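You operate a simulated robot arm through the tools that you are given. There is no shell and no other tool. Be economical: measure what you need, move in short steps, check, and stop when the job is done.

You run a simulated two-armed robot. Do the job below in one go: nothing can be reset, and whatever is moved stays where it is left.

## Task
Take the cap off the water bottle that says "still" on the far top of the long table and lay it down there.

The check looks at the end state, three seconds after you hand in, the way a careful person would. Anything else that was tipped, shoved, dropped, spilled or broken makes it a failure. Lids that push on must go on centred and level and be pressed home; caps that screw on are set level and turned clockwise until they are tight.

## Robot
Two 7-joint arms with two-finger parallel grippers on one trunk, on a base that drives. Base frame: it is fixed to the floor where the robot stands at the start and does not move with it; the origin is under the middle of the robot, x ahead of it, y to its left, z up; the surface under the hand at the start is at about z = 0.74. Units: m, degrees, N and s.
The left shoulder is at the start at [0.05, 0.161, 1.173], the right one opposite. With the tool pointing down near the work surface each hand reaches from about 0.1 to 0.66 m from the robot's upright axis, wherever it stands, measured 20 degrees to its own side. Payload 3.43 kg a hand.
Tool frame (each hand has its own): the origin (TCP) lies between the finger pads and is the grasp point; the fingertips stand 0.03 m ahead of it; z points along the fingers, y is the line along which they close. The gripper opens to 0.094 m. The fingers are 0.028 m wide and 0.01 m thick; the gripper's body (0.05 by 0.096 m) begins 0.055 m behind the TCP.
Orientation is told as [roll, pitch, yaw] about the base's x, y, z axes, in that order, counted from this pose: with the fingers straight down and closing along the base's y, the tool's x points along the base's -x, its y along +y and its z along -z.

## Interface
- The arms move only by the tool drive_tool. It takes "left_commands", "right_commands" or both (then of equal length, played together; a hand with none holds still); each is a list of rows, each a list of 6 numbers: the shift along the tool's x, y, z in m, then the turn, a rotation vector about the tool's x, y, z in degrees. In form: [[dx, dy, dz, rx, ry, rz], ...]. A call has 1 to 10 rows; each row is the pose to reach, as a shift and turn from the pose commanded when the call began, along the tool's axes at that moment. "left_grip" and "right_grip" are, for a hand that has rows, the gripper command, from -1 (fully open) to 1 (shut), values between in proportion, set as the call begins (left out, the last holds). A row lasts 0.2 s, in which the tool goes at most 0.05 m and 8.6 degrees; a call with a longer step from one row to the next is refused whole, and so is a gripper value outside its range. A pose out of reach is approached as far as the arm can. The call stops where the force on the tool passes 40 N (or 10 N more than at its start, if that is more) or the arm is blocked; 0.2 s more then pass. Each finger travels about 0.045 m/s and halts on what it meets, pressing with about 42 N; the grip force reading is that of the motor and also rises with nothing between the fingers. The clock runs only during rows and for 0.2 s after the last one: add rows that repeat a pose to give the fingers time. It gives the time, the measured TCP pose, the force on the tool (base axes), the opening and the grip force at its end, in the units of the frame above (readings bear some noise), with the torque about the TCP (base axes, N m) and any sound that the robot's microphone picked up.
- Cameras (640 x 400 px; columns grow to the right, rows downward): "scene" is now at [0.1326, 0.0034, 1.3066]; the picture's right is [0.04, -1.00, 0.00], its down [-0.48, -0.02, -0.87] and it looks along [0.87, 0.03, -0.48] (base axes); focal length 253 px, centre (320, 200). "left" rides on the left gripper at [0.076, -0.014, -0.102] in its tool frame; the picture's right is [0.18, 0.98, 0.00], its down [-0.75, 0.14, -0.64] and it looks along [-0.63, 0.12, 0.77] (tool axes); focal length 243 px, centre (320, 200). "right" rides on the right gripper at [0.076, 0.014, -0.103] in its tool frame; the picture's right is [-0.18, 0.98, 0.00], its down [-0.75, -0.14, -0.64] and it looks along [-0.63, -0.12, 0.77] (tool axes); focal length 243 px, centre (320, 200). There is no depth. A picture from a camera that has moved, and an enlarged one, comes with that camera's place and axes in the base frame and with its lens.
- capture(camera): a new picture of that camera. It takes no simulated time.
- move_column(by): slides the trunk up (or, below 0, down) by that many m; the arms and the scene camera ride with it, the base frame stays. It gives what a move gives, with no picture.
- drive_base(legs): drives the robot by 1 to 6 legs, each [ahead, left, turn to the left] in m, m and degrees, along the robot's own axes; the way and the turn of a leg run together, so that a leg with both is an arc; at most 1.5 m and 180 degrees a leg. The arms and the cameras ride along, it lands a little off, and it stops where it bumps. It gives what a move gives.
- aim_head(pan, tilt): turns the head with the scene camera to pan (to the left, within 80 degrees either way) and tilt (down, from -29 to 69), counted from straight ahead of the robot. It gives what a move gives.
- enlarge(camera, box): a new picture of the part [left, top, right, bottom] of that camera's present view, enlarged. It takes no simulated time.
- close_job(): hands the job in; it is judged then, once.

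Work in short steps. Places have to be worked out from the pictures, the camera data and where the tool is seen: move nearer, look again, correct. Check each grasp and each placing, and mend what went wrong. You have 120 turns and 100 pictures in all, those below and enlarged ones among them. Open the grippers and draw the arms clear of the work before you hand the job in, unless the task says otherwise; then end with one line.

The tools are called after "Call:" by a JSON object that holds its "method" and its "body". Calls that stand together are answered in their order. drive_tool: Moves the arms, as the interface text tells. Its arguments: {"type":"object","properties":{"left_commands":{"type":"array","items":{"type":"array","items":{"type":"number"}}},"left_grip":{"type":"number"},"right_commands":{"type":"array","items":{"type":"array","items":{"type":"number"}}},"right_grip":{"type":"number"}},"required":[]} The other tools are called the same way: move_column (by) slides the trunk up or down; drive_base (legs) drives the base; aim_head (pan, tilt) turns the head that bears the scene camera; capture (camera) takes a picture; enlarge (camera, box) takes an enlarged picture of a part of a camera's view; close_job () hands the job in.

At the start:

```text
time: 0.0
left_position: [0.4193, 0.1717, 1.1971]
left_tool_rot: [-0.1, 0.1, -0.1]
left_contact_force: [-0.2, 0.2, 0.3]
left_moment: [-0.03, -0.01, 0.03]
left_gripper_width: 0.094
left_finger_force: 0.0
right_position: [0.4538, -0.133, 1.1377]
right_tool_rot: [0.0, 0.0, 0.0]
right_contact_force: [0.3, -0.2, -0.2]
right_moment: [-0.02, 0.01, 0.0]
right_gripper_width: 0.0939
right_finger_force: 0.0
trunk travel left (down, up): [-0.2, 0.067]
robot x, y, heading: [0.0028, -0.0001, -0.0]
head pan, tilt: [2.0, 29.0]
```

scene: 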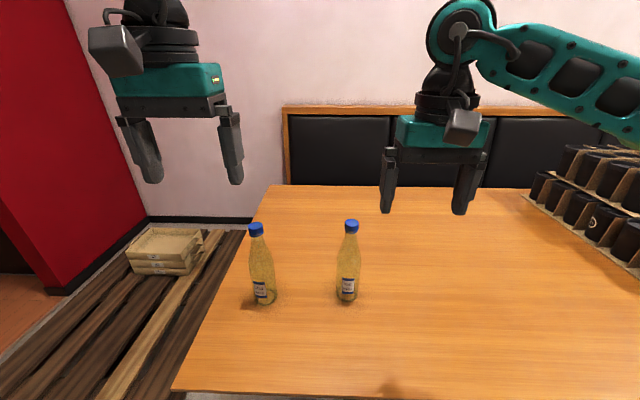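
right: 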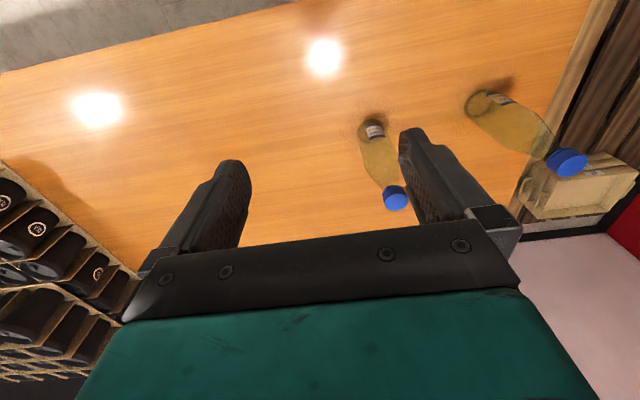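
left: 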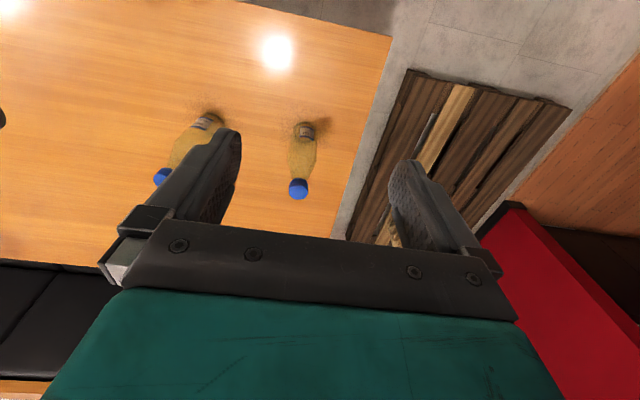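

The picture shows two bottles with blue caps ahead of the robot, with labels too small to read. I enlarge them first.

Call:
{"method": "enlarge", "body": {"camera": "scene", "box": [230, 210, 380, 310]}}

Call:
{"method": "enlarge", "body": {"camera": "right", "box": [340, 80, 520, 220]}}

Call:
{"method": "aim_head", "body": {"pan": 60, "tilt": 25}}

Call:
{"method": "capture", "body": {"camera": "scene"}}

Call:
{"method": "aim_head", "body": {"pan": -60, "tilt": 25}}

Call:
{"method": "capture", "body": {"camera": "scene"}}

```text
4.00 times, centred on (305, 260) of scene
camera zoom: at [0.1326, 0.0034, 1.3066], right [0.04, -1.0, 0.0], down [-0.48, -0.02, -0.87], along [0.87, 0.03, -0.48], focal length 1012 px, centre (380, -40)
```

zoom: 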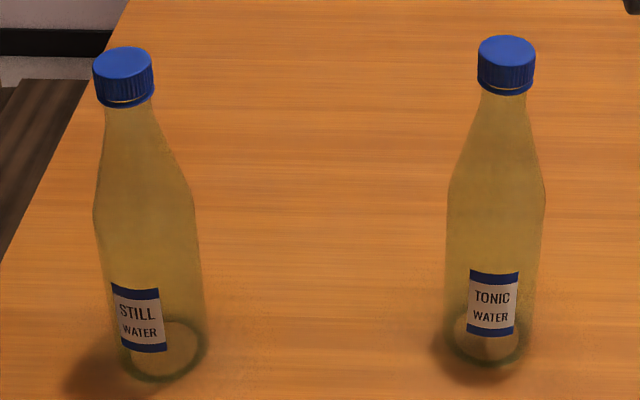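

```text
2.86 times, centred on (430, 150) of right
camera zoom: at [0.3764, -0.1197, 1.2409], right [0.18, 0.98, 0.0], down [0.75, -0.14, 0.64], along [0.63, -0.12, -0.77], focal length 693 px, centre (6, 343)
```

zoom: 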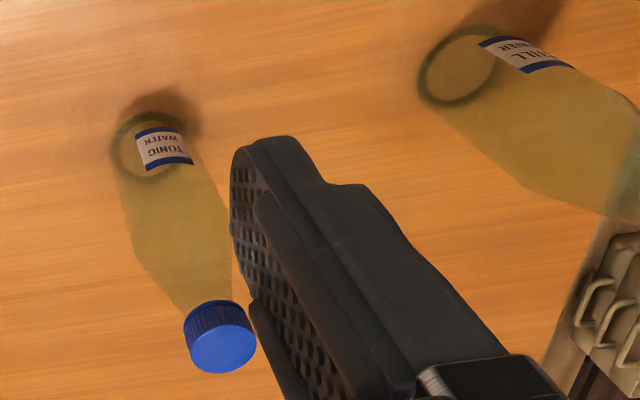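

```text
time: 1.3
left_position: [0.4184, 0.1705, 1.1979]
left_tool_rot: [0.0, 0.0, -0.1]
left_contact_force: [0.2, 0.0, 0.0]
left_moment: [0.0, 0.01, -0.02]
left_gripper_width: 0.0938
left_finger_force: 0.0
right_position: [0.4534, -0.1337, 1.1382]
right_tool_rot: [0.0, 0.1, 0.0]
right_contact_force: [0.6, 0.0, -0.2]
right_moment: [-0.02, 0.04, 0.03]
right_gripper_width: 0.0941
right_finger_force: 0.0
trunk travel left (down, up): [-0.2, 0.067]
robot x, y, heading: [-0.0002, -0.0019, -0.2]
head pan, tilt: [60.0, 25.0]
```

```text
94 pictures are left
camera scene: at [0.0879, 0.0799, 1.313], right [0.87, -0.5, 0.0], down [-0.21, -0.37, -0.91], along [0.45, 0.78, -0.42], focal length 253 px, centre (320, 200)
```

scene: 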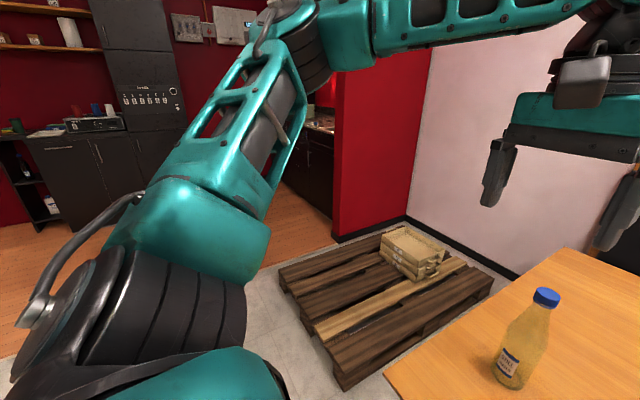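

```text
time: 3.3
left_position: [0.419, 0.1694, 1.1981]
left_tool_rot: [0.0, 0.1, 0.0]
left_contact_force: [-0.1, -0.2, 0.6]
left_moment: [-0.01, 0.01, -0.01]
left_gripper_width: 0.0939
left_finger_force: 0.1
right_position: [0.4547, -0.1337, 1.1379]
right_tool_rot: [-0.1, 0.1, 0.0]
right_contact_force: [0.9, 0.3, 0.2]
right_moment: [-0.01, 0.05, 0.01]
right_gripper_width: 0.094
right_finger_force: 0.1
trunk travel left (down, up): [-0.2, 0.067]
robot x, y, heading: [-0.0025, 0.0009, -0.3]
head pan, tilt: [-60.0, 25.0]
```

```text
93 pictures are left
camera scene: at [0.0879, -0.0796, 1.313], right [-0.87, -0.5, 0.0], down [-0.21, 0.37, -0.91], along [0.45, -0.78, -0.42], focal length 253 px, centre (320, 200)
```

scene: 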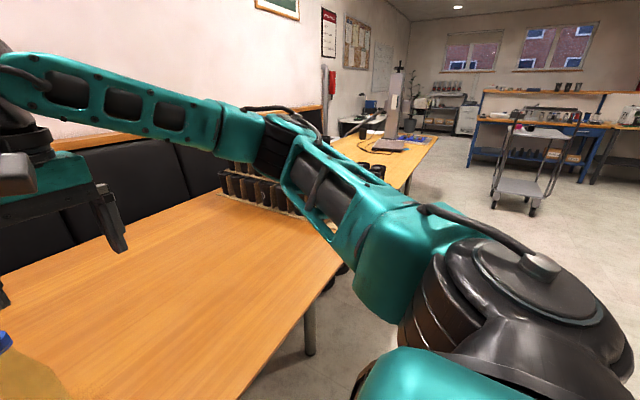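

The left-hand bottle here is the "STILL" one. I check the rest of the room for other tables or bottles so that I understand "far top of the long table".

Call:
{"method": "aim_head", "body": {"pan": -38, "tilt": 15}}

Call:
{"method": "capture", "body": {"camera": "scene"}}

Call:
{"method": "enlarge", "body": {"camera": "scene", "box": [400, 60, 640, 210]}}

Call:
{"method": "aim_head", "body": {"pan": 0, "tilt": 50}}

Call:
{"method": "capture", "body": {"camera": "scene"}}

```text
time: 4.1
left_position: [0.4187, 0.1693, 1.1984]
left_tool_rot: [0.0, 0.0, 0.0]
left_contact_force: [-0.1, -0.3, 0.4]
left_moment: [0.0, -0.01, 0.0]
left_gripper_width: 0.0938
left_finger_force: 0.1
right_position: [0.4527, -0.1334, 1.1384]
right_tool_rot: [0.1, -0.1, 0.0]
right_contact_force: [0.4, 0.8, 0.9]
right_moment: [-0.01, -0.01, 0.0]
right_gripper_width: 0.0939
right_finger_force: 0.1
trunk travel left (down, up): [-0.2, 0.067]
robot x, y, heading: [0.0011, -0.0, -0.3]
head pan, tilt: [-38.0, 15.0]
```

```text
92 pictures are left
camera scene: at [0.1154, -0.0574, 1.3292], right [-0.62, -0.79, 0.0], down [-0.2, 0.16, -0.97], along [0.76, -0.6, -0.26], focal length 253 px, centre (320, 200)
```

scene: 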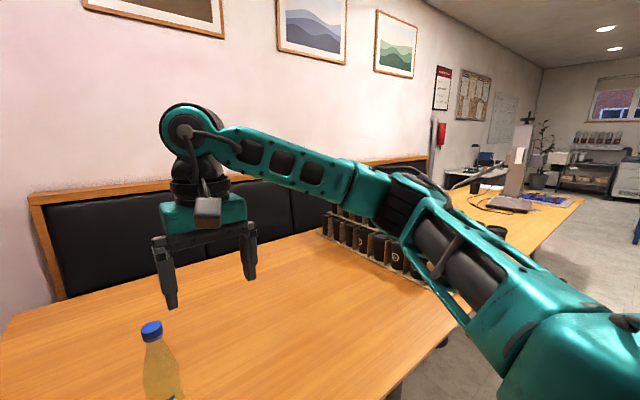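

```text
2.67 times, centred on (520, 135) of scene
camera zoom: at [0.1154, -0.0574, 1.3292], right [-0.62, -0.79, 0.0], down [-0.2, 0.16, -0.97], along [0.76, -0.6, -0.26], focal length 674 px, centre (-213, 373)
```

zoom: 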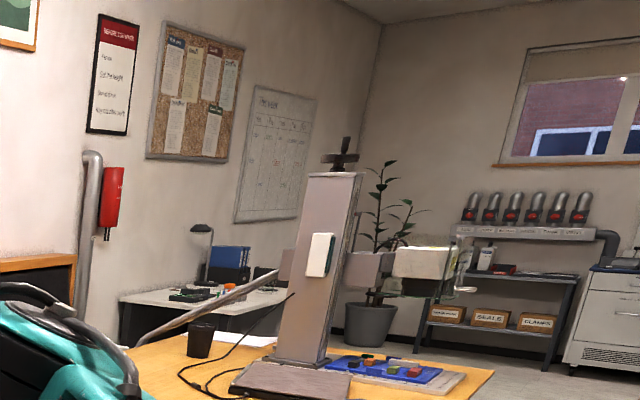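

```text
time: 5.2
left_position: [0.4174, 0.1701, 1.199]
left_tool_rot: [0.0, 0.1, 0.0]
left_contact_force: [-0.4, -0.2, -0.1]
left_moment: [0.03, -0.02, 0.03]
left_gripper_width: 0.0939
left_finger_force: 0.1
right_position: [0.4536, -0.134, 1.1379]
right_tool_rot: [0.0, 0.0, 0.0]
right_contact_force: [1.1, -0.4, 0.0]
right_moment: [0.04, -0.03, -0.03]
right_gripper_width: 0.0939
right_finger_force: 0.0
trunk travel left (down, up): [-0.2, 0.067]
robot x, y, heading: [-0.0009, -0.002, 0.1]
head pan, tilt: [0.0, 50.0]
```

```text
90 pictures are left
camera scene: at [0.1188, 0.0001, 1.2756], right [0.0, -1.0, 0.0], down [-0.77, 0.0, -0.64], along [0.64, 0.0, -0.77], focal length 253 px, centre (320, 200)
```

scene: 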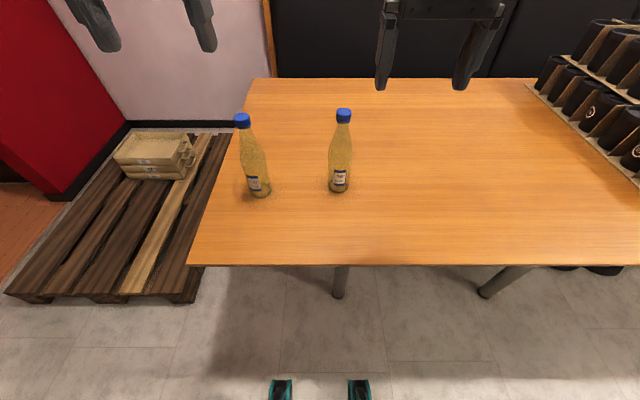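

The still bottle stands at about [0.59, 0.17], roughly 0.24 m tall, with the tonic to its right. I back off and turn right to see the other table top, which the arm hides.

Call:
{"method": "drive_base", "body": {"legs": [[-0.4, 0, 0], [0, 0, -50]]}}

Call:
{"method": "aim_head", "body": {"pan": 0, "tilt": 20}}

Call:
{"method": "capture", "body": {"camera": "scene"}}

```text
time: 9.9
left_position: [0.0028, -0.2082, 1.1977]
left_tool_rot: [0.1, -0.1, -49.5]
left_contact_force: [0.5, 0.1, -0.6]
left_moment: [0.06, 0.03, 0.05]
left_gripper_width: 0.0937
left_finger_force: 0.0
right_position: [-0.2061, -0.4312, 1.138]
right_tool_rot: [0.0, 0.0, -49.5]
right_contact_force: [0.2, -0.3, 0.7]
right_moment: [-0.01, -0.01, -0.01]
right_gripper_width: 0.094
right_finger_force: 0.1
trunk travel left (down, up): [-0.2, 0.067]
robot x, y, heading: [-0.3974, -0.0024, -49.4]
head pan, tilt: [0.0, 50.0]
```

```text
time: 10.9
left_position: [0.003, -0.2087, 1.1972]
left_tool_rot: [0.1, 0.0, -49.5]
left_contact_force: [-0.2, -0.7, 0.6]
left_moment: [-0.02, 0.01, -0.01]
left_gripper_width: 0.0937
left_finger_force: 0.1
right_position: [-0.2068, -0.4314, 1.138]
right_tool_rot: [0.0, 0.0, -49.6]
right_contact_force: [-0.2, -0.4, 0.4]
right_moment: [-0.06, -0.02, 0.02]
right_gripper_width: 0.094
right_finger_force: 0.1
trunk travel left (down, up): [-0.2, 0.067]
robot x, y, heading: [-0.4032, 0.0006, -49.6]
head pan, tilt: [0.0, 20.0]
```

```text
89 pictures are left
camera scene: at [-0.3111, -0.1015, 1.3211], right [-0.76, -0.65, 0.0], down [-0.22, 0.26, -0.94], along [0.61, -0.72, -0.34], focal length 253 px, centre (320, 200)
```

scene: 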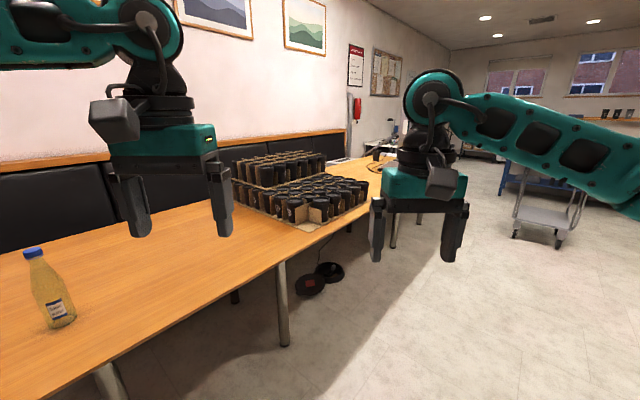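

It is one long row of two tops, with a mug crate near the joint. I enlarge the other top to see whether any bottles stand there.

Call:
{"method": "enlarge", "body": {"camera": "scene", "box": [300, 130, 420, 205]}}

Call:
{"method": "drive_base", "body": {"legs": [[0, 0, -20]]}}

Call:
{"method": "capture", "body": {"camera": "scene"}}

```text
5.33 times, centred on (360, 168) of scene
camera zoom: at [-0.3111, -0.1015, 1.3211], right [-0.76, -0.65, 0.0], down [-0.22, 0.26, -0.94], along [0.61, -0.72, -0.34], focal length 1349 px, centre (107, 373)
```

zoom: 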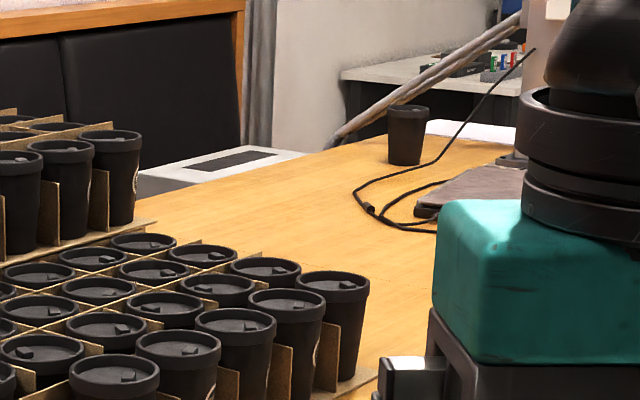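

```text
time: 12.3
left_position: [-0.0906, -0.3318, 1.1984]
left_tool_rot: [-0.1, 0.0, -69.2]
left_contact_force: [0.1, 0.7, 0.6]
left_moment: [-0.05, -0.01, 0.02]
left_gripper_width: 0.0941
left_finger_force: 0.1
right_position: [-0.3642, -0.4713, 1.1374]
right_tool_rot: [0.1, 0.0, -69.2]
right_contact_force: [0.1, 0.1, 0.5]
right_moment: [0.0, -0.01, -0.03]
right_gripper_width: 0.0941
right_finger_force: 0.0
trunk travel left (down, up): [-0.2, 0.067]
robot x, y, heading: [-0.4004, -0.0014, -69.0]
head pan, tilt: [0.0, 20.0]
```

```text
87 pictures are left
camera scene: at [-0.3505, -0.1247, 1.3211], right [-0.94, -0.35, 0.0], down [-0.12, 0.32, -0.94], along [0.33, -0.88, -0.34], focal length 253 px, centre (320, 200)
```

scene: 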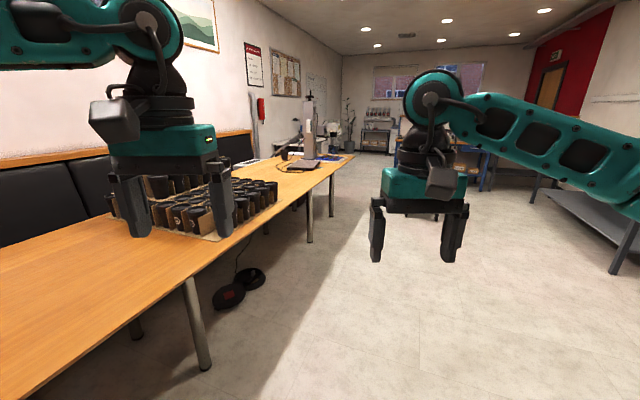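

There are no bottles on the other top, so the "STILL" bottle in front is the one, and its cap is to be laid on that same top. I turn back and drive up with the bottle about 0.52 m ahead.

Call:
{"method": "drive_base", "body": {"legs": [[0, 0, 69], [0.4, 0.12, 0]]}}

Call:
{"method": "aim_head", "body": {"pan": 0, "tilt": 42}}

Call:
{"method": "capture", "body": {"camera": "scene"}}

```text
time: 17.9
left_position: [0.4247, 0.2818, 1.1973]
left_tool_rot: [0.0, 0.0, -0.5]
left_contact_force: [0.4, 0.7, -0.5]
left_moment: [-0.06, -0.01, -0.01]
left_gripper_width: 0.0939
left_finger_force: 0.0
right_position: [0.4569, -0.0231, 1.1383]
right_tool_rot: [0.0, 0.1, -0.6]
right_contact_force: [-0.3, 0.1, 0.1]
right_moment: [0.01, 0.01, -0.03]
right_gripper_width: 0.094
right_finger_force: 0.0
trunk travel left (down, up): [-0.2, 0.067]
robot x, y, heading: [0.005, 0.1183, -0.5]
head pan, tilt: [0.0, 20.0]
```

```text
time: 18.8
left_position: [0.4252, 0.2819, 1.1978]
left_tool_rot: [0.0, -0.1, -0.7]
left_contact_force: [-0.3, -0.2, 0.2]
left_moment: [-0.03, 0.0, 0.01]
left_gripper_width: 0.0939
left_finger_force: 0.0
right_position: [0.4559, -0.021, 1.1387]
right_tool_rot: [0.0, 0.1, -0.6]
right_contact_force: [-0.2, -0.5, 0.1]
right_moment: [0.0, -0.02, 0.02]
right_gripper_width: 0.0941
right_finger_force: 0.1
trunk travel left (down, up): [-0.2, 0.067]
robot x, y, heading: [0.0063, 0.1144, -0.9]
head pan, tilt: [0.0, 42.0]
```

```text
86 pictures are left
camera scene: at [0.1302, 0.1146, 1.2868], right [-0.01, -1.0, 0.0], down [-0.67, 0.01, -0.74], along [0.74, -0.01, -0.67], focal length 253 px, centre (320, 200)
```

scene: 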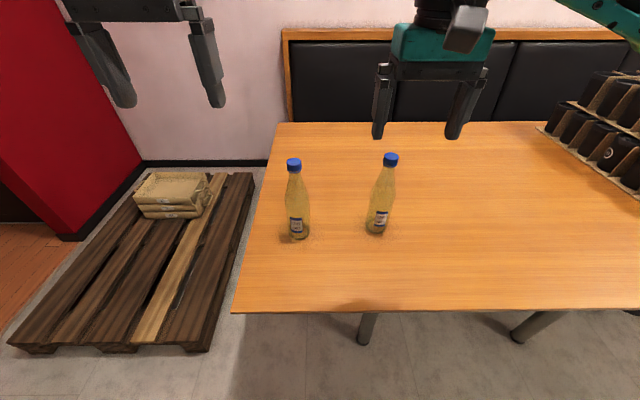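

Triangulating, the still bottle's axis is near (0.60, 0.167) and the cap top near z≈0.98. I drive 5 cm nearer, then tilt the left hand to a slanting side approach while keeping it high and back.

Call:
{"method": "drive_base", "body": {"legs": [[0.05, 0, 0.7]]}}

Call:
{"method": "drive_tool", "body": {"left_commands": [[0.003, 0, 0.022, 2.03, -6.44, 3.52], [0.007, 0, 0.044, 4.07, -12.89, 7.04], [0.01, 0, 0.066, 6.1, -19.33, 10.57], [0.013, 0, 0.088, 8.13, -25.78, 14.09], [0.017, 0, 0.11, 10.17, -32.22, 17.61], [0.02, 0, 0.132, 12.2, -38.67, 21.13], [0.023, 0, 0.154, 14.23, -45.1, 24.66], [0.027, 0, 0.176, 16.27, -51.56, 28.18], [0.03, 0, 0.2, 18.3, -58.0, 31.7]], "left_grip": -1}}

Call:
{"method": "capture", "body": {"camera": "scene"}}

Call:
{"method": "capture", "body": {"camera": "left"}}

```text
time: 19.7
left_position: [0.4748, 0.2869, 1.1975]
left_tool_rot: [0.0, 0.0, 0.1]
left_contact_force: [0.1, -0.3, 0.4]
left_moment: [0.0, 0.01, 0.01]
left_gripper_width: 0.0941
left_finger_force: 0.0
right_position: [0.5107, -0.0166, 1.1376]
right_tool_rot: [0.0, 0.1, 0.0]
right_contact_force: [1.0, -0.1, 0.0]
right_moment: [0.0, 0.02, 0.01]
right_gripper_width: 0.0939
right_finger_force: 0.1
trunk travel left (down, up): [-0.2, 0.067]
robot x, y, heading: [0.0566, 0.116, -0.0]
head pan, tilt: [0.0, 42.0]
```

```text
time: 21.7
left_position: [0.4458, 0.2869, 0.9988]
left_tool_rot: [0.1, -60.1, -35.2]
left_contact_force: [-0.4, 0.5, 0.8]
left_moment: [-0.01, 0.02, 0.01]
left_gripper_width: 0.0942
left_finger_force: 0.0
left hand out of reach, approached as far as the arm can: row 8
right_position: [0.5092, -0.0173, 1.1388]
right_tool_rot: [0.1, 0.0, 0.1]
right_contact_force: [0.4, 0.4, -0.6]
right_moment: [0.0, -0.03, -0.02]
right_gripper_width: 0.0937
right_finger_force: 0.1
trunk travel left (down, up): [-0.2, 0.067]
robot x, y, heading: [0.0576, 0.1171, 0.2]
head pan, tilt: [0.0, 42.0]
```

```text
85 pictures are left
camera scene: at [0.1805, 0.116, 1.2869], right [0.0, -1.0, 0.0], down [-0.67, 0.0, -0.74], along [0.74, 0.0, -0.67], focal length 253 px, centre (320, 200)
```

scene: 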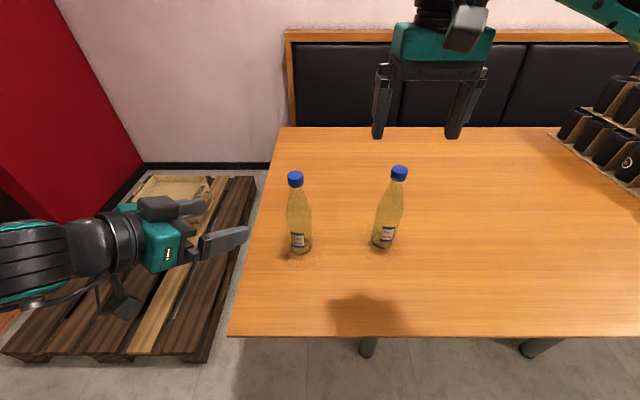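

```text
84 pictures are left
camera left: at [0.3333, 0.3481, 0.9843], right [0.49, 0.86, -0.16], down [-0.07, 0.22, 0.97], along [0.87, -0.47, 0.17], focal length 243 px, centre (320, 200)
```

left: 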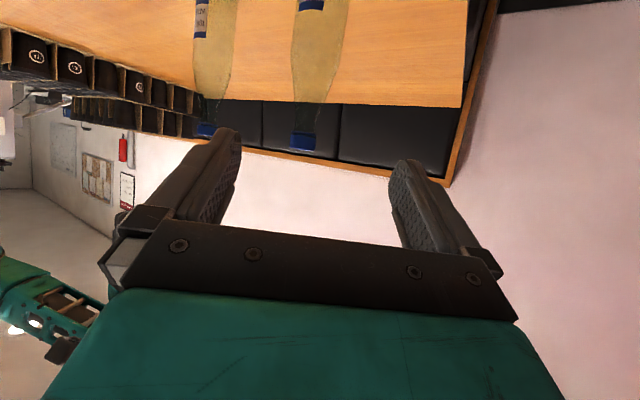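

The hand took the slanted pose, and the left camera also puts the bottle at (0.602, 0.169) with the cap centre near z 0.968. I move to a pre-grasp 13 cm back from the bottle along the fingers' line.

Call:
{"method": "drive_tool", "body": {"left_commands": [[0.04, -0.003, 0.02, 0, 0, 0], [0.053, -0.0067, 0.06, 0, 0, 0], [0.053, -0.0067, 0.09, 0, 0, 0], [0.053, -0.0067, 0.112, 0, 0, 0]]}}

Call:
{"method": "capture", "body": {"camera": "left"}}

Call:
{"method": "capture", "body": {"camera": "scene"}}

```text
time: 22.7
left_position: [0.4991, 0.2387, 0.8946]
left_tool_rot: [0.0, -59.9, -35.1]
left_contact_force: [0.4, -0.1, -0.6]
left_moment: [0.0, -0.02, -0.02]
left_gripper_width: 0.0939
left_finger_force: 0.0
right_position: [0.5099, -0.0172, 1.1388]
right_tool_rot: [0.0, 0.0, 0.0]
right_contact_force: [0.5, -0.3, -0.3]
right_moment: [0.0, -0.03, 0.03]
right_gripper_width: 0.094
right_finger_force: 0.1
trunk travel left (down, up): [-0.2, 0.067]
robot x, y, heading: [0.0535, 0.1153, 0.4]
head pan, tilt: [0.0, 42.0]
```

```text
83 pictures are left
camera left: at [0.3863, 0.3006, 0.8813], right [0.49, 0.86, -0.16], down [-0.07, 0.22, 0.97], along [0.87, -0.46, 0.16], focal length 243 px, centre (320, 200)
```

left: 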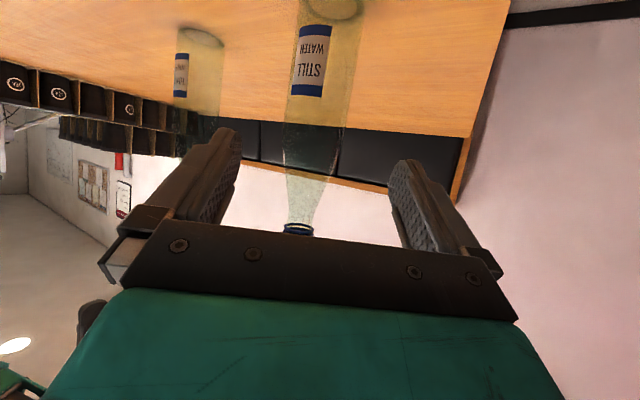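

```text
82 pictures are left
camera scene: at [0.1809, 0.1157, 1.2868], right [0.0, -1.0, 0.0], down [-0.67, 0.0, -0.74], along [0.74, 0.0, -0.67], focal length 253 px, centre (320, 200)
```

scene: 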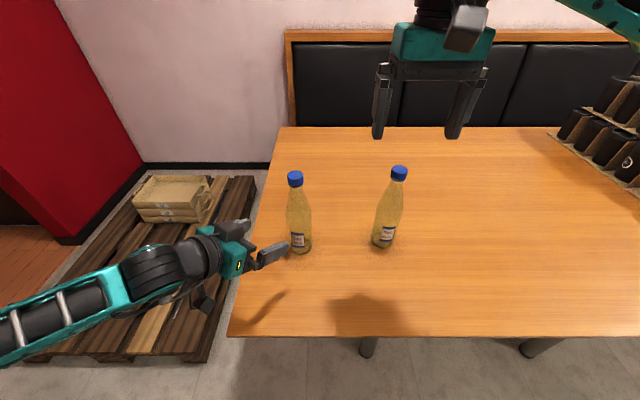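

The bottle body, about 63 mm wide, lies between the fingers' lines, roughly 4 mm to the tool's +y. I shift by that and advance in small steps with the gripper open.

Call:
{"method": "drive_tool", "body": {"left_commands": [[0, 0.004, 0.03, 0, 0, 0], [0, 0.004, 0.055, 0, 0, 0], [0, 0.004, 0.08, 0, 0, 0], [0, 0.004, 0.1, 0, 0, 0], [0, 0.004, 0.115, 0, 0, 0], [0, 0.004, 0.126, 0, 0, 0]]}}

Call:
{"method": "capture", "body": {"camera": "left"}}

Call:
{"method": "enlarge", "body": {"camera": "scene", "box": [210, 150, 370, 270]}}

```text
time: 24.1
left_position: [0.5893, 0.1811, 0.8321]
left_tool_rot: [0.0, -60.1, -34.9]
left_contact_force: [-0.7, -1.2, 0.1]
left_moment: [-0.01, 0.02, -0.01]
left_gripper_width: 0.0942
left_finger_force: 0.0
right_position: [0.5093, -0.0179, 1.138]
right_tool_rot: [0.0, 0.0, 0.0]
right_contact_force: [0.1, 0.4, -0.6]
right_moment: [0.0, 0.01, -0.01]
right_gripper_width: 0.0938
right_finger_force: 0.1
trunk travel left (down, up): [-0.2, 0.067]
robot x, y, heading: [0.0569, 0.117, 0.3]
head pan, tilt: [0.0, 42.0]
```

```text
81 pictures are left
camera left: at [0.4776, 0.2414, 0.8183], right [0.49, 0.86, -0.16], down [-0.07, 0.22, 0.97], along [0.87, -0.46, 0.16], focal length 243 px, centre (320, 200)
```

left: 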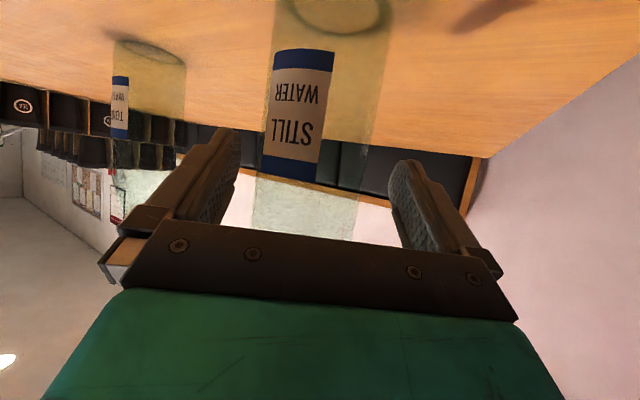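

```text
3.33 times, centred on (290, 210) of scene
camera zoom: at [0.1808, 0.1158, 1.2868], right [0.0, -1.0, 0.0], down [-0.67, 0.0, -0.74], along [0.74, 0.0, -0.67], focal length 843 px, centre (420, 167)
```

zoom: 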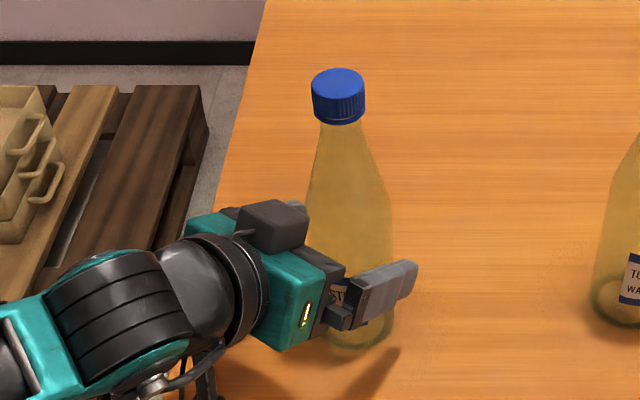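

The bottle is centred between the fingers and the tips reach past its axis. I close the left gripper and hold.

Call:
{"method": "drive_tool", "body": {"left_commands": [[0, 0, 0, 0, 0, 0], [0, 0, 0, 0, 0, 0], [0, 0, 0, 0, 0, 0], [0, 0, 0, 0, 0, 0], [0, 0, 0, 0, 0, 0]], "left_grip": 1}}

Call:
{"method": "capture", "body": {"camera": "left"}}

Call:
{"method": "enlarge", "body": {"camera": "scene", "box": [210, 150, 370, 270]}}

```text
time: 25.3
left_position: [0.5898, 0.1807, 0.8331]
left_tool_rot: [0.0, -60.0, -34.9]
left_contact_force: [1.1, -1.5, 0.0]
left_moment: [-0.11, -0.05, -0.05]
left_gripper_width: 0.0619
left_finger_force: 41.8
right_position: [0.5082, -0.0162, 1.1388]
right_tool_rot: [0.0, 0.0, 0.1]
right_contact_force: [0.6, 0.4, 0.4]
right_moment: [-0.03, -0.01, -0.02]
right_gripper_width: 0.094
right_finger_force: 0.1
trunk travel left (down, up): [-0.2, 0.067]
robot x, y, heading: [0.0536, 0.1132, 0.0]
head pan, tilt: [0.0, 42.0]
```

```text
79 pictures are left
camera left: at [0.4774, 0.2414, 0.8186], right [0.49, 0.86, -0.16], down [-0.07, 0.22, 0.97], along [0.87, -0.46, 0.16], focal length 243 px, centre (320, 200)
```

left: 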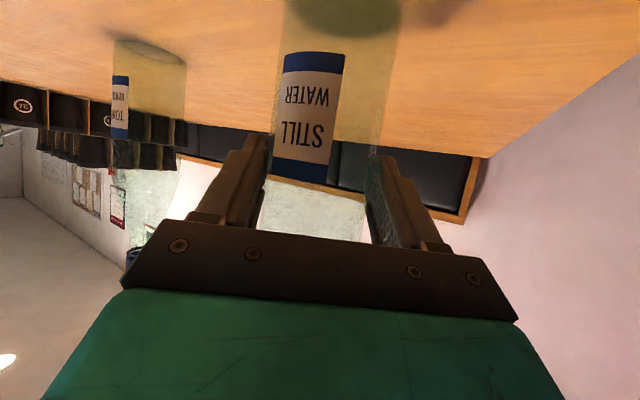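

```text
3.33 times, centred on (290, 210) of scene
camera zoom: at [0.1806, 0.1157, 1.2868], right [0.0, -1.0, 0.0], down [-0.67, 0.0, -0.74], along [0.74, 0.0, -0.67], focal length 843 px, centre (420, 167)
```

zoom: 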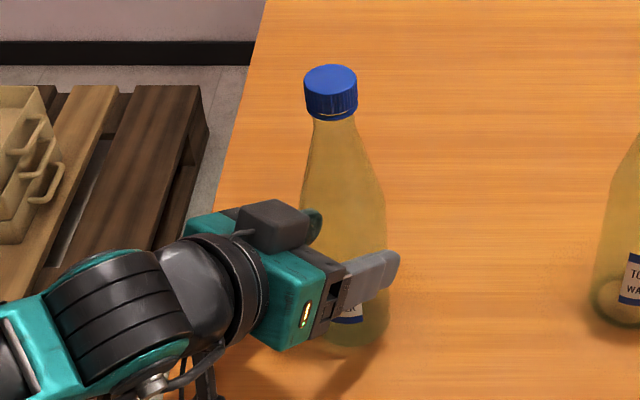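

Grip is firm at 62 mm and the bottle moved only about 4 mm, so the cap is now near (0.602, 0.172) with its top at z≈0.978. I bring the right hand above the cap with fingertips well clear.

Call:
{"method": "drive_tool", "body": {"right_commands": [[-0.019, 0.037, 0.008, 0, 0, 0], [-0.038, 0.075, 0.016, 0, 0, 0], [-0.056, 0.112, 0.024, 0, 0, 0], [-0.075, 0.15, 0.032, 0, 0, 0], [-0.094, 0.188, 0.04, 0, 0, 0]], "right_grip": -1}}

Call:
{"method": "capture", "body": {"camera": "right"}}

Call:
{"method": "capture", "body": {"camera": "scene"}}

```text
time: 26.5
left_position: [0.5903, 0.1811, 0.8322]
left_tool_rot: [-0.1, -59.9, -34.9]
left_contact_force: [-1.0, 1.4, 1.8]
left_moment: [0.16, 0.0, 0.01]
left_gripper_width: 0.0617
left_finger_force: 41.9
right_position: [0.6019, 0.171, 1.0985]
right_tool_rot: [0.0, 0.1, 0.2]
right_contact_force: [0.1, -0.1, -0.2]
right_moment: [-0.01, 0.01, 0.0]
right_gripper_width: 0.0941
right_finger_force: 0.1
trunk travel left (down, up): [-0.2, 0.067]
robot x, y, heading: [0.0579, 0.1193, 0.0]
head pan, tilt: [0.0, 42.0]
```

```text
77 pictures are left
camera right: at [0.5249, 0.1842, 1.2003], right [0.18, 0.98, 0.0], down [0.75, -0.14, 0.64], along [0.63, -0.12, -0.77], focal length 243 px, centre (320, 200)
```

right: 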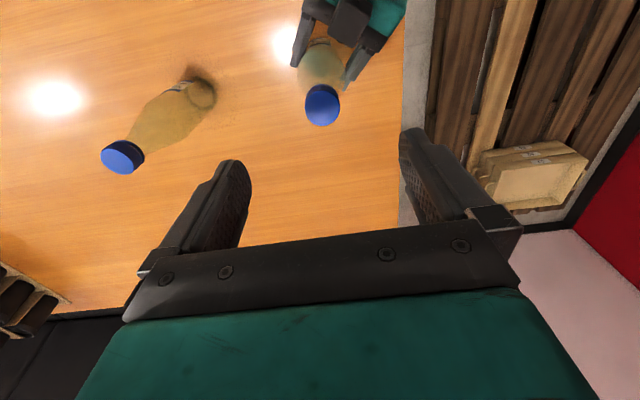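

```text
76 pictures are left
camera scene: at [0.1805, 0.1167, 1.2868], right [0.0, -1.0, 0.0], down [-0.67, 0.0, -0.74], along [0.74, 0.0, -0.67], focal length 253 px, centre (320, 200)
```

scene: 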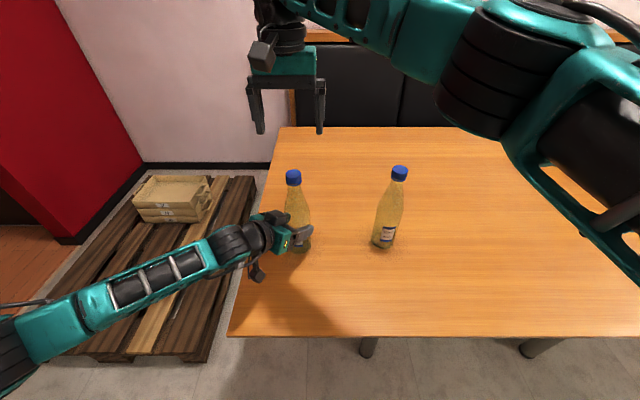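

The right camera puts the cap centre at about (0.598, 0.172). While still high, I test-turn the wrist clockwise to get unscrewing travel.

Call:
{"method": "drive_tool", "body": {"right_commands": [[0, 0, 0, 0, 0, 8], [0, 0, 0, 0, 0, 16], [0, 0, 0, 0, 0, 24], [0, 0, 0, 0, 0, 32], [0, 0, 0, 0, 0, 40], [0, 0, 0, 0, 0, 48], [0, 0, 0, 0, 0, 56], [0, 0, 0, 0, 0, 64], [0, 0, 0, 0, 0, 72], [0, 0, 0, 0, 0, 80]]}}

Call:
{"method": "capture", "body": {"camera": "right"}}

Call:
{"method": "capture", "body": {"camera": "scene"}}

```text
time: 28.7
left_position: [0.5899, 0.1812, 0.8331]
left_tool_rot: [0.0, -60.1, -34.9]
left_contact_force: [0.0, 0.9, 1.0]
left_moment: [0.07, -0.03, 0.06]
left_gripper_width: 0.0618
left_finger_force: 42.3
right_position: [0.6031, 0.1701, 1.0968]
right_tool_rot: [0.0, 0.0, -80.2]
right_contact_force: [0.5, 0.3, -0.4]
right_moment: [-0.02, 0.03, -0.02]
right_gripper_width: 0.0939
right_finger_force: 0.1
trunk travel left (down, up): [-0.2, 0.067]
robot x, y, heading: [0.0522, 0.1134, 0.3]
head pan, tilt: [0.0, 42.0]
```

```text
75 pictures are left
camera right: at [0.603, 0.2473, 1.2008], right [1.0, -0.01, 0.0], down [-0.01, -0.77, 0.64], along [-0.01, -0.64, -0.77], focal length 243 px, centre (320, 200)
```

right: 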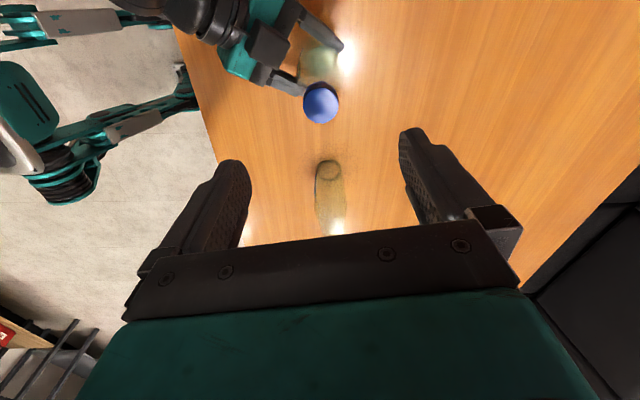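

```text
74 pictures are left
camera scene: at [0.1806, 0.1159, 1.2868], right [0.0, -1.0, 0.0], down [-0.67, 0.0, -0.74], along [0.74, 0.0, -0.67], focal length 253 px, centre (320, 200)
```

scene: 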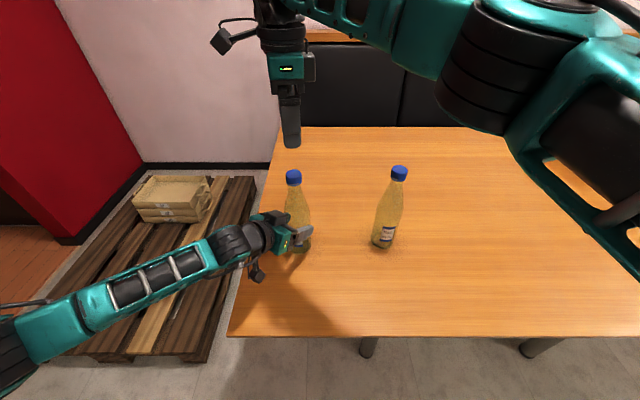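

The wrist reached −80° freely. I descend to about 4 cm above gripping height, correcting to the cap centre (0.601, 0.1725), and look again.

Call:
{"method": "drive_tool", "body": {"right_commands": [[0.0027, -0.0015, 0.03, 0, 0, 0], [0.0027, -0.0015, 0.055, 0, 0, 0], [0.0027, -0.0015, 0.072, 0, 0, 0]]}}

Call:
{"method": "capture", "body": {"camera": "right"}}

Call:
{"method": "enlarge", "body": {"camera": "scene", "box": [220, 80, 380, 180]}}

```text
time: 29.5
left_position: [0.5898, 0.181, 0.8332]
left_tool_rot: [-0.1, -59.9, -34.9]
left_contact_force: [0.1, 1.0, 0.3]
left_moment: [0.02, -0.06, -0.04]
left_gripper_width: 0.0616
left_finger_force: 41.9
right_position: [0.6024, 0.1734, 1.0265]
right_tool_rot: [-0.1, 0.0, -80.0]
right_contact_force: [-0.4, 0.0, -0.1]
right_moment: [-0.07, 0.0, -0.04]
right_gripper_width: 0.094
right_finger_force: 0.0
trunk travel left (down, up): [-0.2, 0.067]
robot x, y, heading: [0.0599, 0.1145, -0.0]
head pan, tilt: [0.0, 42.0]
```

```text
73 pictures are left
camera right: at [0.6015, 0.2498, 1.1287], right [1.0, -0.01, 0.0], down [-0.01, -0.77, 0.64], along [-0.01, -0.64, -0.77], focal length 243 px, centre (320, 200)
```

right: 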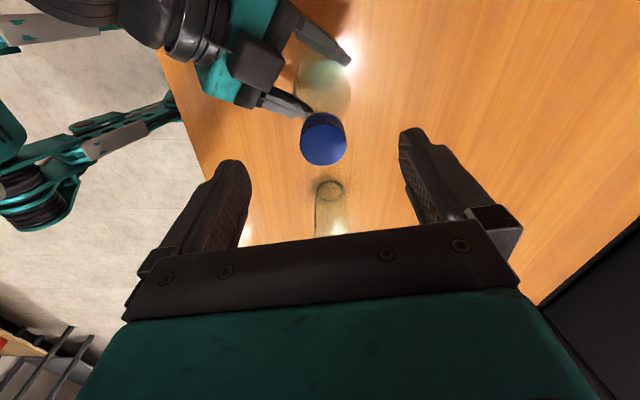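

```text
4.00 times, centred on (300, 130) of scene
camera zoom: at [0.1807, 0.1158, 1.2868], right [0.0, -1.0, 0.0], down [-0.67, 0.0, -0.74], along [0.74, 0.0, -0.67], focal length 1012 px, centre (400, 480)
```

zoom: 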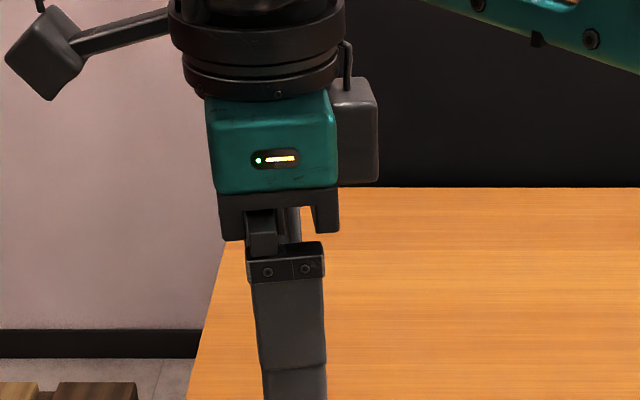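

The cap centre is now measured at (0.602, 0.172) under TCP (0.602, 0.173). I descend to TCP z≈0.984, so the tips come to about the cap's lower rim.

Call:
{"method": "drive_tool", "body": {"right_commands": [[-0.001, 0, 0.015, 0, 0, 0], [-0.001, 0, 0.03, 0, 0, 0], [-0.001, 0, 0.0425, 0, 0, 0]]}}

Call:
{"method": "capture", "body": {"camera": "right"}}

Call:
{"method": "enlarge", "body": {"camera": "scene", "box": [220, 120, 380, 220]}}

```text
time: 30.3
left_position: [0.589, 0.1814, 0.8332]
left_tool_rot: [-0.1, -59.9, -35.0]
left_contact_force: [-0.8, -0.4, -0.4]
left_moment: [-0.07, -0.01, -0.03]
left_gripper_width: 0.0616
left_finger_force: 42.1
right_position: [0.6008, 0.1734, 0.9856]
right_tool_rot: [0.0, 0.1, -80.0]
right_contact_force: [-0.2, -0.1, -0.5]
right_moment: [0.02, 0.03, -0.03]
right_gripper_width: 0.0938
right_finger_force: 0.1
trunk travel left (down, up): [-0.2, 0.067]
robot x, y, heading: [0.0563, 0.1176, 0.0]
head pan, tilt: [0.0, 42.0]
```

```text
71 pictures are left
camera right: at [0.6003, 0.2494, 1.0874], right [1.0, -0.01, 0.0], down [-0.01, -0.77, 0.64], along [-0.01, -0.64, -0.77], focal length 243 px, centre (320, 200)
```

right: 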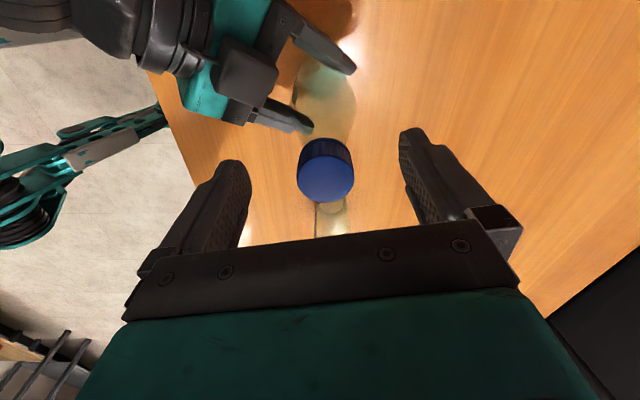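

```text
4.00 times, centred on (300, 170) of scene
camera zoom: at [0.1807, 0.1158, 1.2868], right [0.0, -1.0, 0.0], down [-0.67, 0.0, -0.74], along [0.74, 0.0, -0.67], focal length 1012 px, centre (400, 320)
```

zoom: 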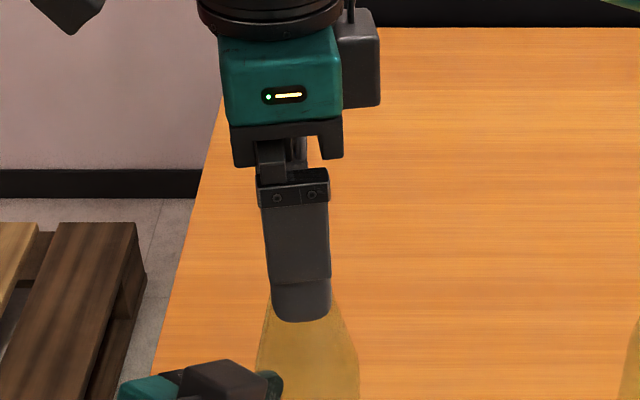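

The tips are at cap level and the cap sits about 2 mm toward +x and +y of the tool axis. I correct that and close on the cap.

Call:
{"method": "drive_tool", "body": {"right_commands": [[0.002, 0.0018, 0.001, 0, 0, 0], [0.002, 0.0018, 0.001, 0, 0, 0]]}}

Call:
{"method": "drive_tool", "body": {"right_commands": [[0, 0, 0, 0, 0, 0], [0, 0, 0, 0, 0, 0], [0, 0, 0, 0, 0, 0], [0, 0, 0, 0, 0, 0], [0, 0, 0, 0, 0, 0], [0, 0, 0, 0, 0, 0], [0, 0, 0, 0, 0, 0], [0, 0, 0, 0, 0, 0]], "right_grip": 1}}

Call:
{"method": "capture", "body": {"camera": "right"}}

```text
time: 30.9
left_position: [0.5883, 0.1805, 0.8335]
left_tool_rot: [0.0, -60.0, -34.9]
left_contact_force: [-0.7, 0.0, -0.1]
left_moment: [-0.07, 0.02, -0.06]
left_gripper_width: 0.0616
left_finger_force: 42.3
right_position: [0.6034, 0.1752, 0.9838]
right_tool_rot: [0.1, 0.1, -80.1]
right_contact_force: [0.7, -0.5, -0.2]
right_moment: [-0.06, 0.01, 0.01]
right_gripper_width: 0.0941
right_finger_force: 0.0
trunk travel left (down, up): [-0.2, 0.067]
robot x, y, heading: [0.056, 0.1181, -0.0]
head pan, tilt: [0.0, 42.0]
```

```text
time: 32.7
left_position: [0.5882, 0.1795, 0.8329]
left_tool_rot: [0.1, -60.0, -35.1]
left_contact_force: [-7.7, -1.1, 1.8]
left_moment: [0.23, -1.09, -0.2]
left_gripper_width: 0.0616
left_finger_force: 42.1
right_position: [0.6015, 0.1739, 0.9833]
right_tool_rot: [0.1, 0.0, -80.0]
right_contact_force: [7.8, 0.3, 0.2]
right_moment: [0.03, -0.13, 0.21]
right_gripper_width: 0.03
right_finger_force: 41.8
trunk travel left (down, up): [-0.2, 0.067]
robot x, y, heading: [0.0565, 0.1185, -0.1]
head pan, tilt: [0.0, 42.0]
```

```text
69 pictures are left
camera right: at [0.6021, 0.2517, 1.0862], right [1.0, -0.01, 0.0], down [-0.01, -0.77, 0.64], along [-0.01, -0.64, -0.77], focal length 243 px, centre (320, 200)
```

right: 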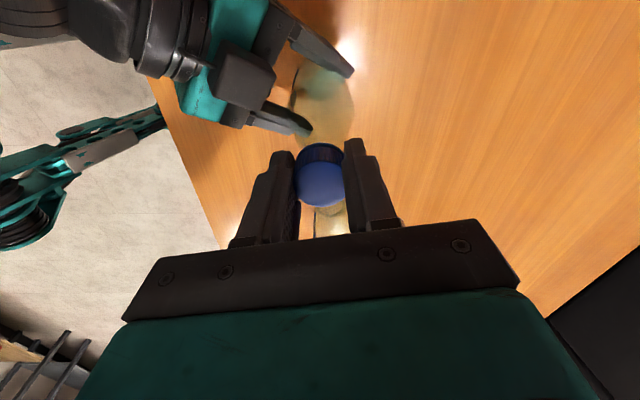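

The cap is gripped at 30 mm, with about 8 N of side force between the hands. I relax it with a 1.5 mm shift toward −x and read the force.

Call:
{"method": "drive_tool", "body": {"right_commands": [[0, -0.0015, 0, 0, 0, 0]]}}

```text
time: 33.1
left_position: [0.5882, 0.1798, 0.8328]
left_tool_rot: [0.0, -60.0, -35.1]
left_contact_force: [-13.1, -0.3, 0.5]
left_moment: [0.21, -1.61, -0.36]
left_gripper_width: 0.0614
left_finger_force: 42.0
right_position: [0.602, 0.174, 0.9832]
right_tool_rot: [0.0, 0.1, -80.0]
right_contact_force: [13.2, 1.1, 0.4]
right_moment: [0.03, -0.3, 0.22]
right_gripper_width: 0.0296
right_finger_force: 41.9
trunk travel left (down, up): [-0.2, 0.067]
robot x, y, heading: [0.0567, 0.1149, 0.1]
head pan, tilt: [0.0, 42.0]
```

The force rose at about 3.5 N/mm, so the shift should go the other way: 3.7 mm toward +x.

Call:
{"method": "drive_tool", "body": {"right_commands": [[0, 0.0037, 0, 0, 0, 0]]}}

```text
time: 33.5
left_position: [0.5904, 0.1813, 0.8321]
left_tool_rot: [-0.3, -60.0, -34.7]
left_contact_force: [-0.9, -2.2, 0.4]
left_moment: [0.14, 0.12, -0.3]
left_gripper_width: 0.0615
left_finger_force: 42.4
right_position: [0.6032, 0.1757, 0.9829]
right_tool_rot: [-0.2, 0.1, -79.8]
right_contact_force: [0.0, -0.3, 1.3]
right_moment: [-0.09, -0.11, 0.2]
right_gripper_width: 0.0301
right_finger_force: 41.9
trunk travel left (down, up): [-0.2, 0.067]
robot x, y, heading: [0.0531, 0.1161, 0.1]
head pan, tilt: [0.0, 42.0]
```

Forces are now balanced. I turn the cap counter-clockwise 40° in small steps with a slight rise to follow the thread.

Call:
{"method": "drive_tool", "body": {"right_commands": [[0, 0, 0, 0, 0, -8], [0, 0, -0.0001, 0, 0, -16], [0, 0, -0.0002, 0, 0, -24], [0, 0, -0.0003, 0, 0, -32], [0, 0, -0.0003, 0, 0, -40]]}}

Call:
{"method": "capture", "body": {"camera": "right"}}

Call:
{"method": "capture", "body": {"camera": "left"}}

```text
time: 34.7
left_position: [0.5903, 0.1825, 0.8334]
left_tool_rot: [0.0, -59.9, -34.8]
left_contact_force: [18.4, 2.0, -0.1]
left_moment: [-0.69, 1.2, 0.19]
left_gripper_width: 0.0616
left_finger_force: 42.7
right_position: [0.6039, 0.1745, 0.9841]
right_tool_rot: [-0.1, 0.0, -39.8]
right_contact_force: [-15.4, -3.5, 6.8]
right_moment: [0.1, 0.72, -0.06]
right_gripper_width: 0.0301
right_finger_force: 41.9
trunk travel left (down, up): [-0.2, 0.067]
robot x, y, heading: [0.0525, 0.1173, 0.3]
head pan, tilt: [0.0, 42.0]
```

```text
68 pictures are left
camera right: at [0.5536, 0.2339, 1.0862], right [0.77, 0.64, 0.0], down [0.49, -0.59, 0.64], along [0.41, -0.49, -0.77], focal length 243 px, centre (320, 200)
```

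right: 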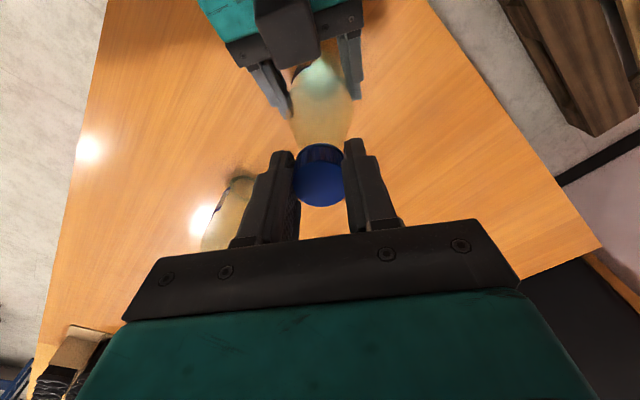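

```text
67 pictures are left
camera left: at [0.4784, 0.2425, 0.8188], right [0.48, 0.86, -0.16], down [-0.07, 0.22, 0.97], along [0.87, -0.46, 0.16], focal length 243 px, centre (320, 200)
```

left: 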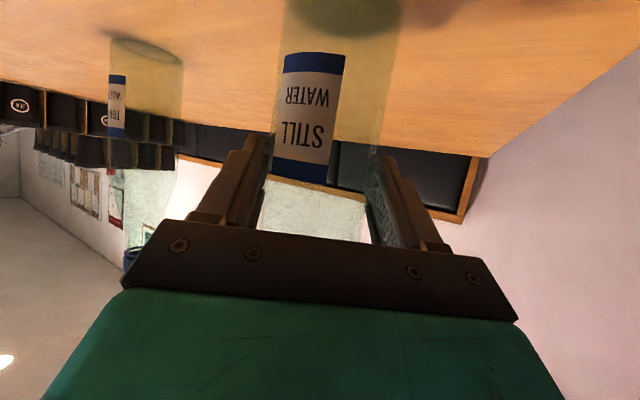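

The label hasn't turned, so the bottle holds while the cap turns. A side load of 15 N in −x and 7 N upward has built up, so I shift about 4 mm to −x and raise 1 mm.

Call:
{"method": "drive_tool", "body": {"right_commands": [[0.0024, -0.0034, -0.001, 0, 0, 0], [0.0024, -0.0034, -0.001, 0, 0, 0]]}}

```text
time: 35.3
left_position: [0.5883, 0.1806, 0.8336]
left_tool_rot: [0.0, -60.2, -35.1]
left_contact_force: [-4.6, 5.4, 2.3]
left_moment: [-0.55, -0.83, 0.08]
left_gripper_width: 0.0612
left_finger_force: 42.0
right_position: [0.6023, 0.1723, 0.9847]
right_tool_rot: [0.0, -0.2, -40.1]
right_contact_force: [3.2, -3.3, -0.1]
right_moment: [0.12, 0.22, -0.04]
right_gripper_width: 0.0299
right_finger_force: 42.3
trunk travel left (down, up): [-0.2, 0.067]
robot x, y, heading: [0.0521, 0.1147, 0.2]
head pan, tilt: [0.0, 42.0]
```

The load dropped to about 4 N. This implies the cap centre sits about 5.5 mm toward tool −x, so I turn another 40° with the TCP following an arc around the cap centre.

Call:
{"method": "drive_tool", "body": {"right_commands": [[-0.0005, -0.0007, -0.0001, 0, 0, -8], [-0.001, -0.0014, -0.0002, 0, 0, -16], [-0.0015, -0.0021, -0.0003, 0, 0, -24], [-0.002, -0.0029, -0.0004, 0, 0, -32], [-0.0025, -0.0036, -0.0005, 0, 0, -40]]}}

```text
time: 36.5
left_position: [0.5904, 0.1802, 0.8336]
left_tool_rot: [0.1, -60.1, -35.1]
left_contact_force: [-7.7, 0.8, 3.3]
left_moment: [-0.43, -0.81, -0.13]
left_gripper_width: 0.061
left_finger_force: 42.2
right_position: [0.6013, 0.1689, 0.9848]
right_tool_rot: [0.0, 0.0, 0.2]
right_contact_force: [7.6, -2.5, -3.4]
right_moment: [0.15, -0.18, 0.03]
right_gripper_width: 0.0299
right_finger_force: 41.9
trunk travel left (down, up): [-0.2, 0.067]
robot x, y, heading: [0.0537, 0.1183, -0.1]
head pan, tilt: [0.0, 42.0]
```

Loads are small, so I continue another 40° along the arc, nudging +x.

Call:
{"method": "drive_tool", "body": {"right_commands": [[-0.001, -0.0008, 0, 0, 0, -8], [-0.0018, -0.0016, 0, 0, 0, -16], [-0.0024, -0.0024, 0, 0, 0, -24], [-0.0029, -0.0032, 0, 0, 0, -32], [-0.0033, -0.004, 0, 0, 0, -40]]}}

Call:
{"method": "capture", "body": {"camera": "right"}}

```text
time: 37.7
left_position: [0.589, 0.1817, 0.834]
left_tool_rot: [0.0, -59.9, -35.0]
left_contact_force: [3.0, -5.6, 0.5]
left_moment: [0.16, 0.47, -0.13]
left_gripper_width: 0.0612
left_finger_force: 42.3
right_position: [0.6016, 0.1674, 0.9846]
right_tool_rot: [0.3, 0.0, 40.3]
right_contact_force: [-3.6, 5.7, 0.1]
right_moment: [0.37, -0.07, 0.01]
right_gripper_width: 0.03
right_finger_force: 42.1
trunk travel left (down, up): [-0.2, 0.067]
robot x, y, heading: [0.0559, 0.1184, -0.2]
head pan, tilt: [0.0, 42.0]
```

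```text
66 pictures are left
camera right: at [0.5336, 0.1278, 1.0872], right [-0.5, 0.87, 0.0], down [0.67, 0.38, 0.64], along [0.56, 0.32, -0.77], focal length 243 px, centre (320, 200)
```

right: 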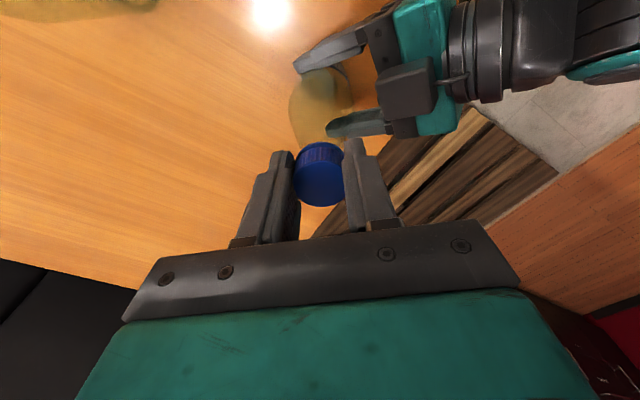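

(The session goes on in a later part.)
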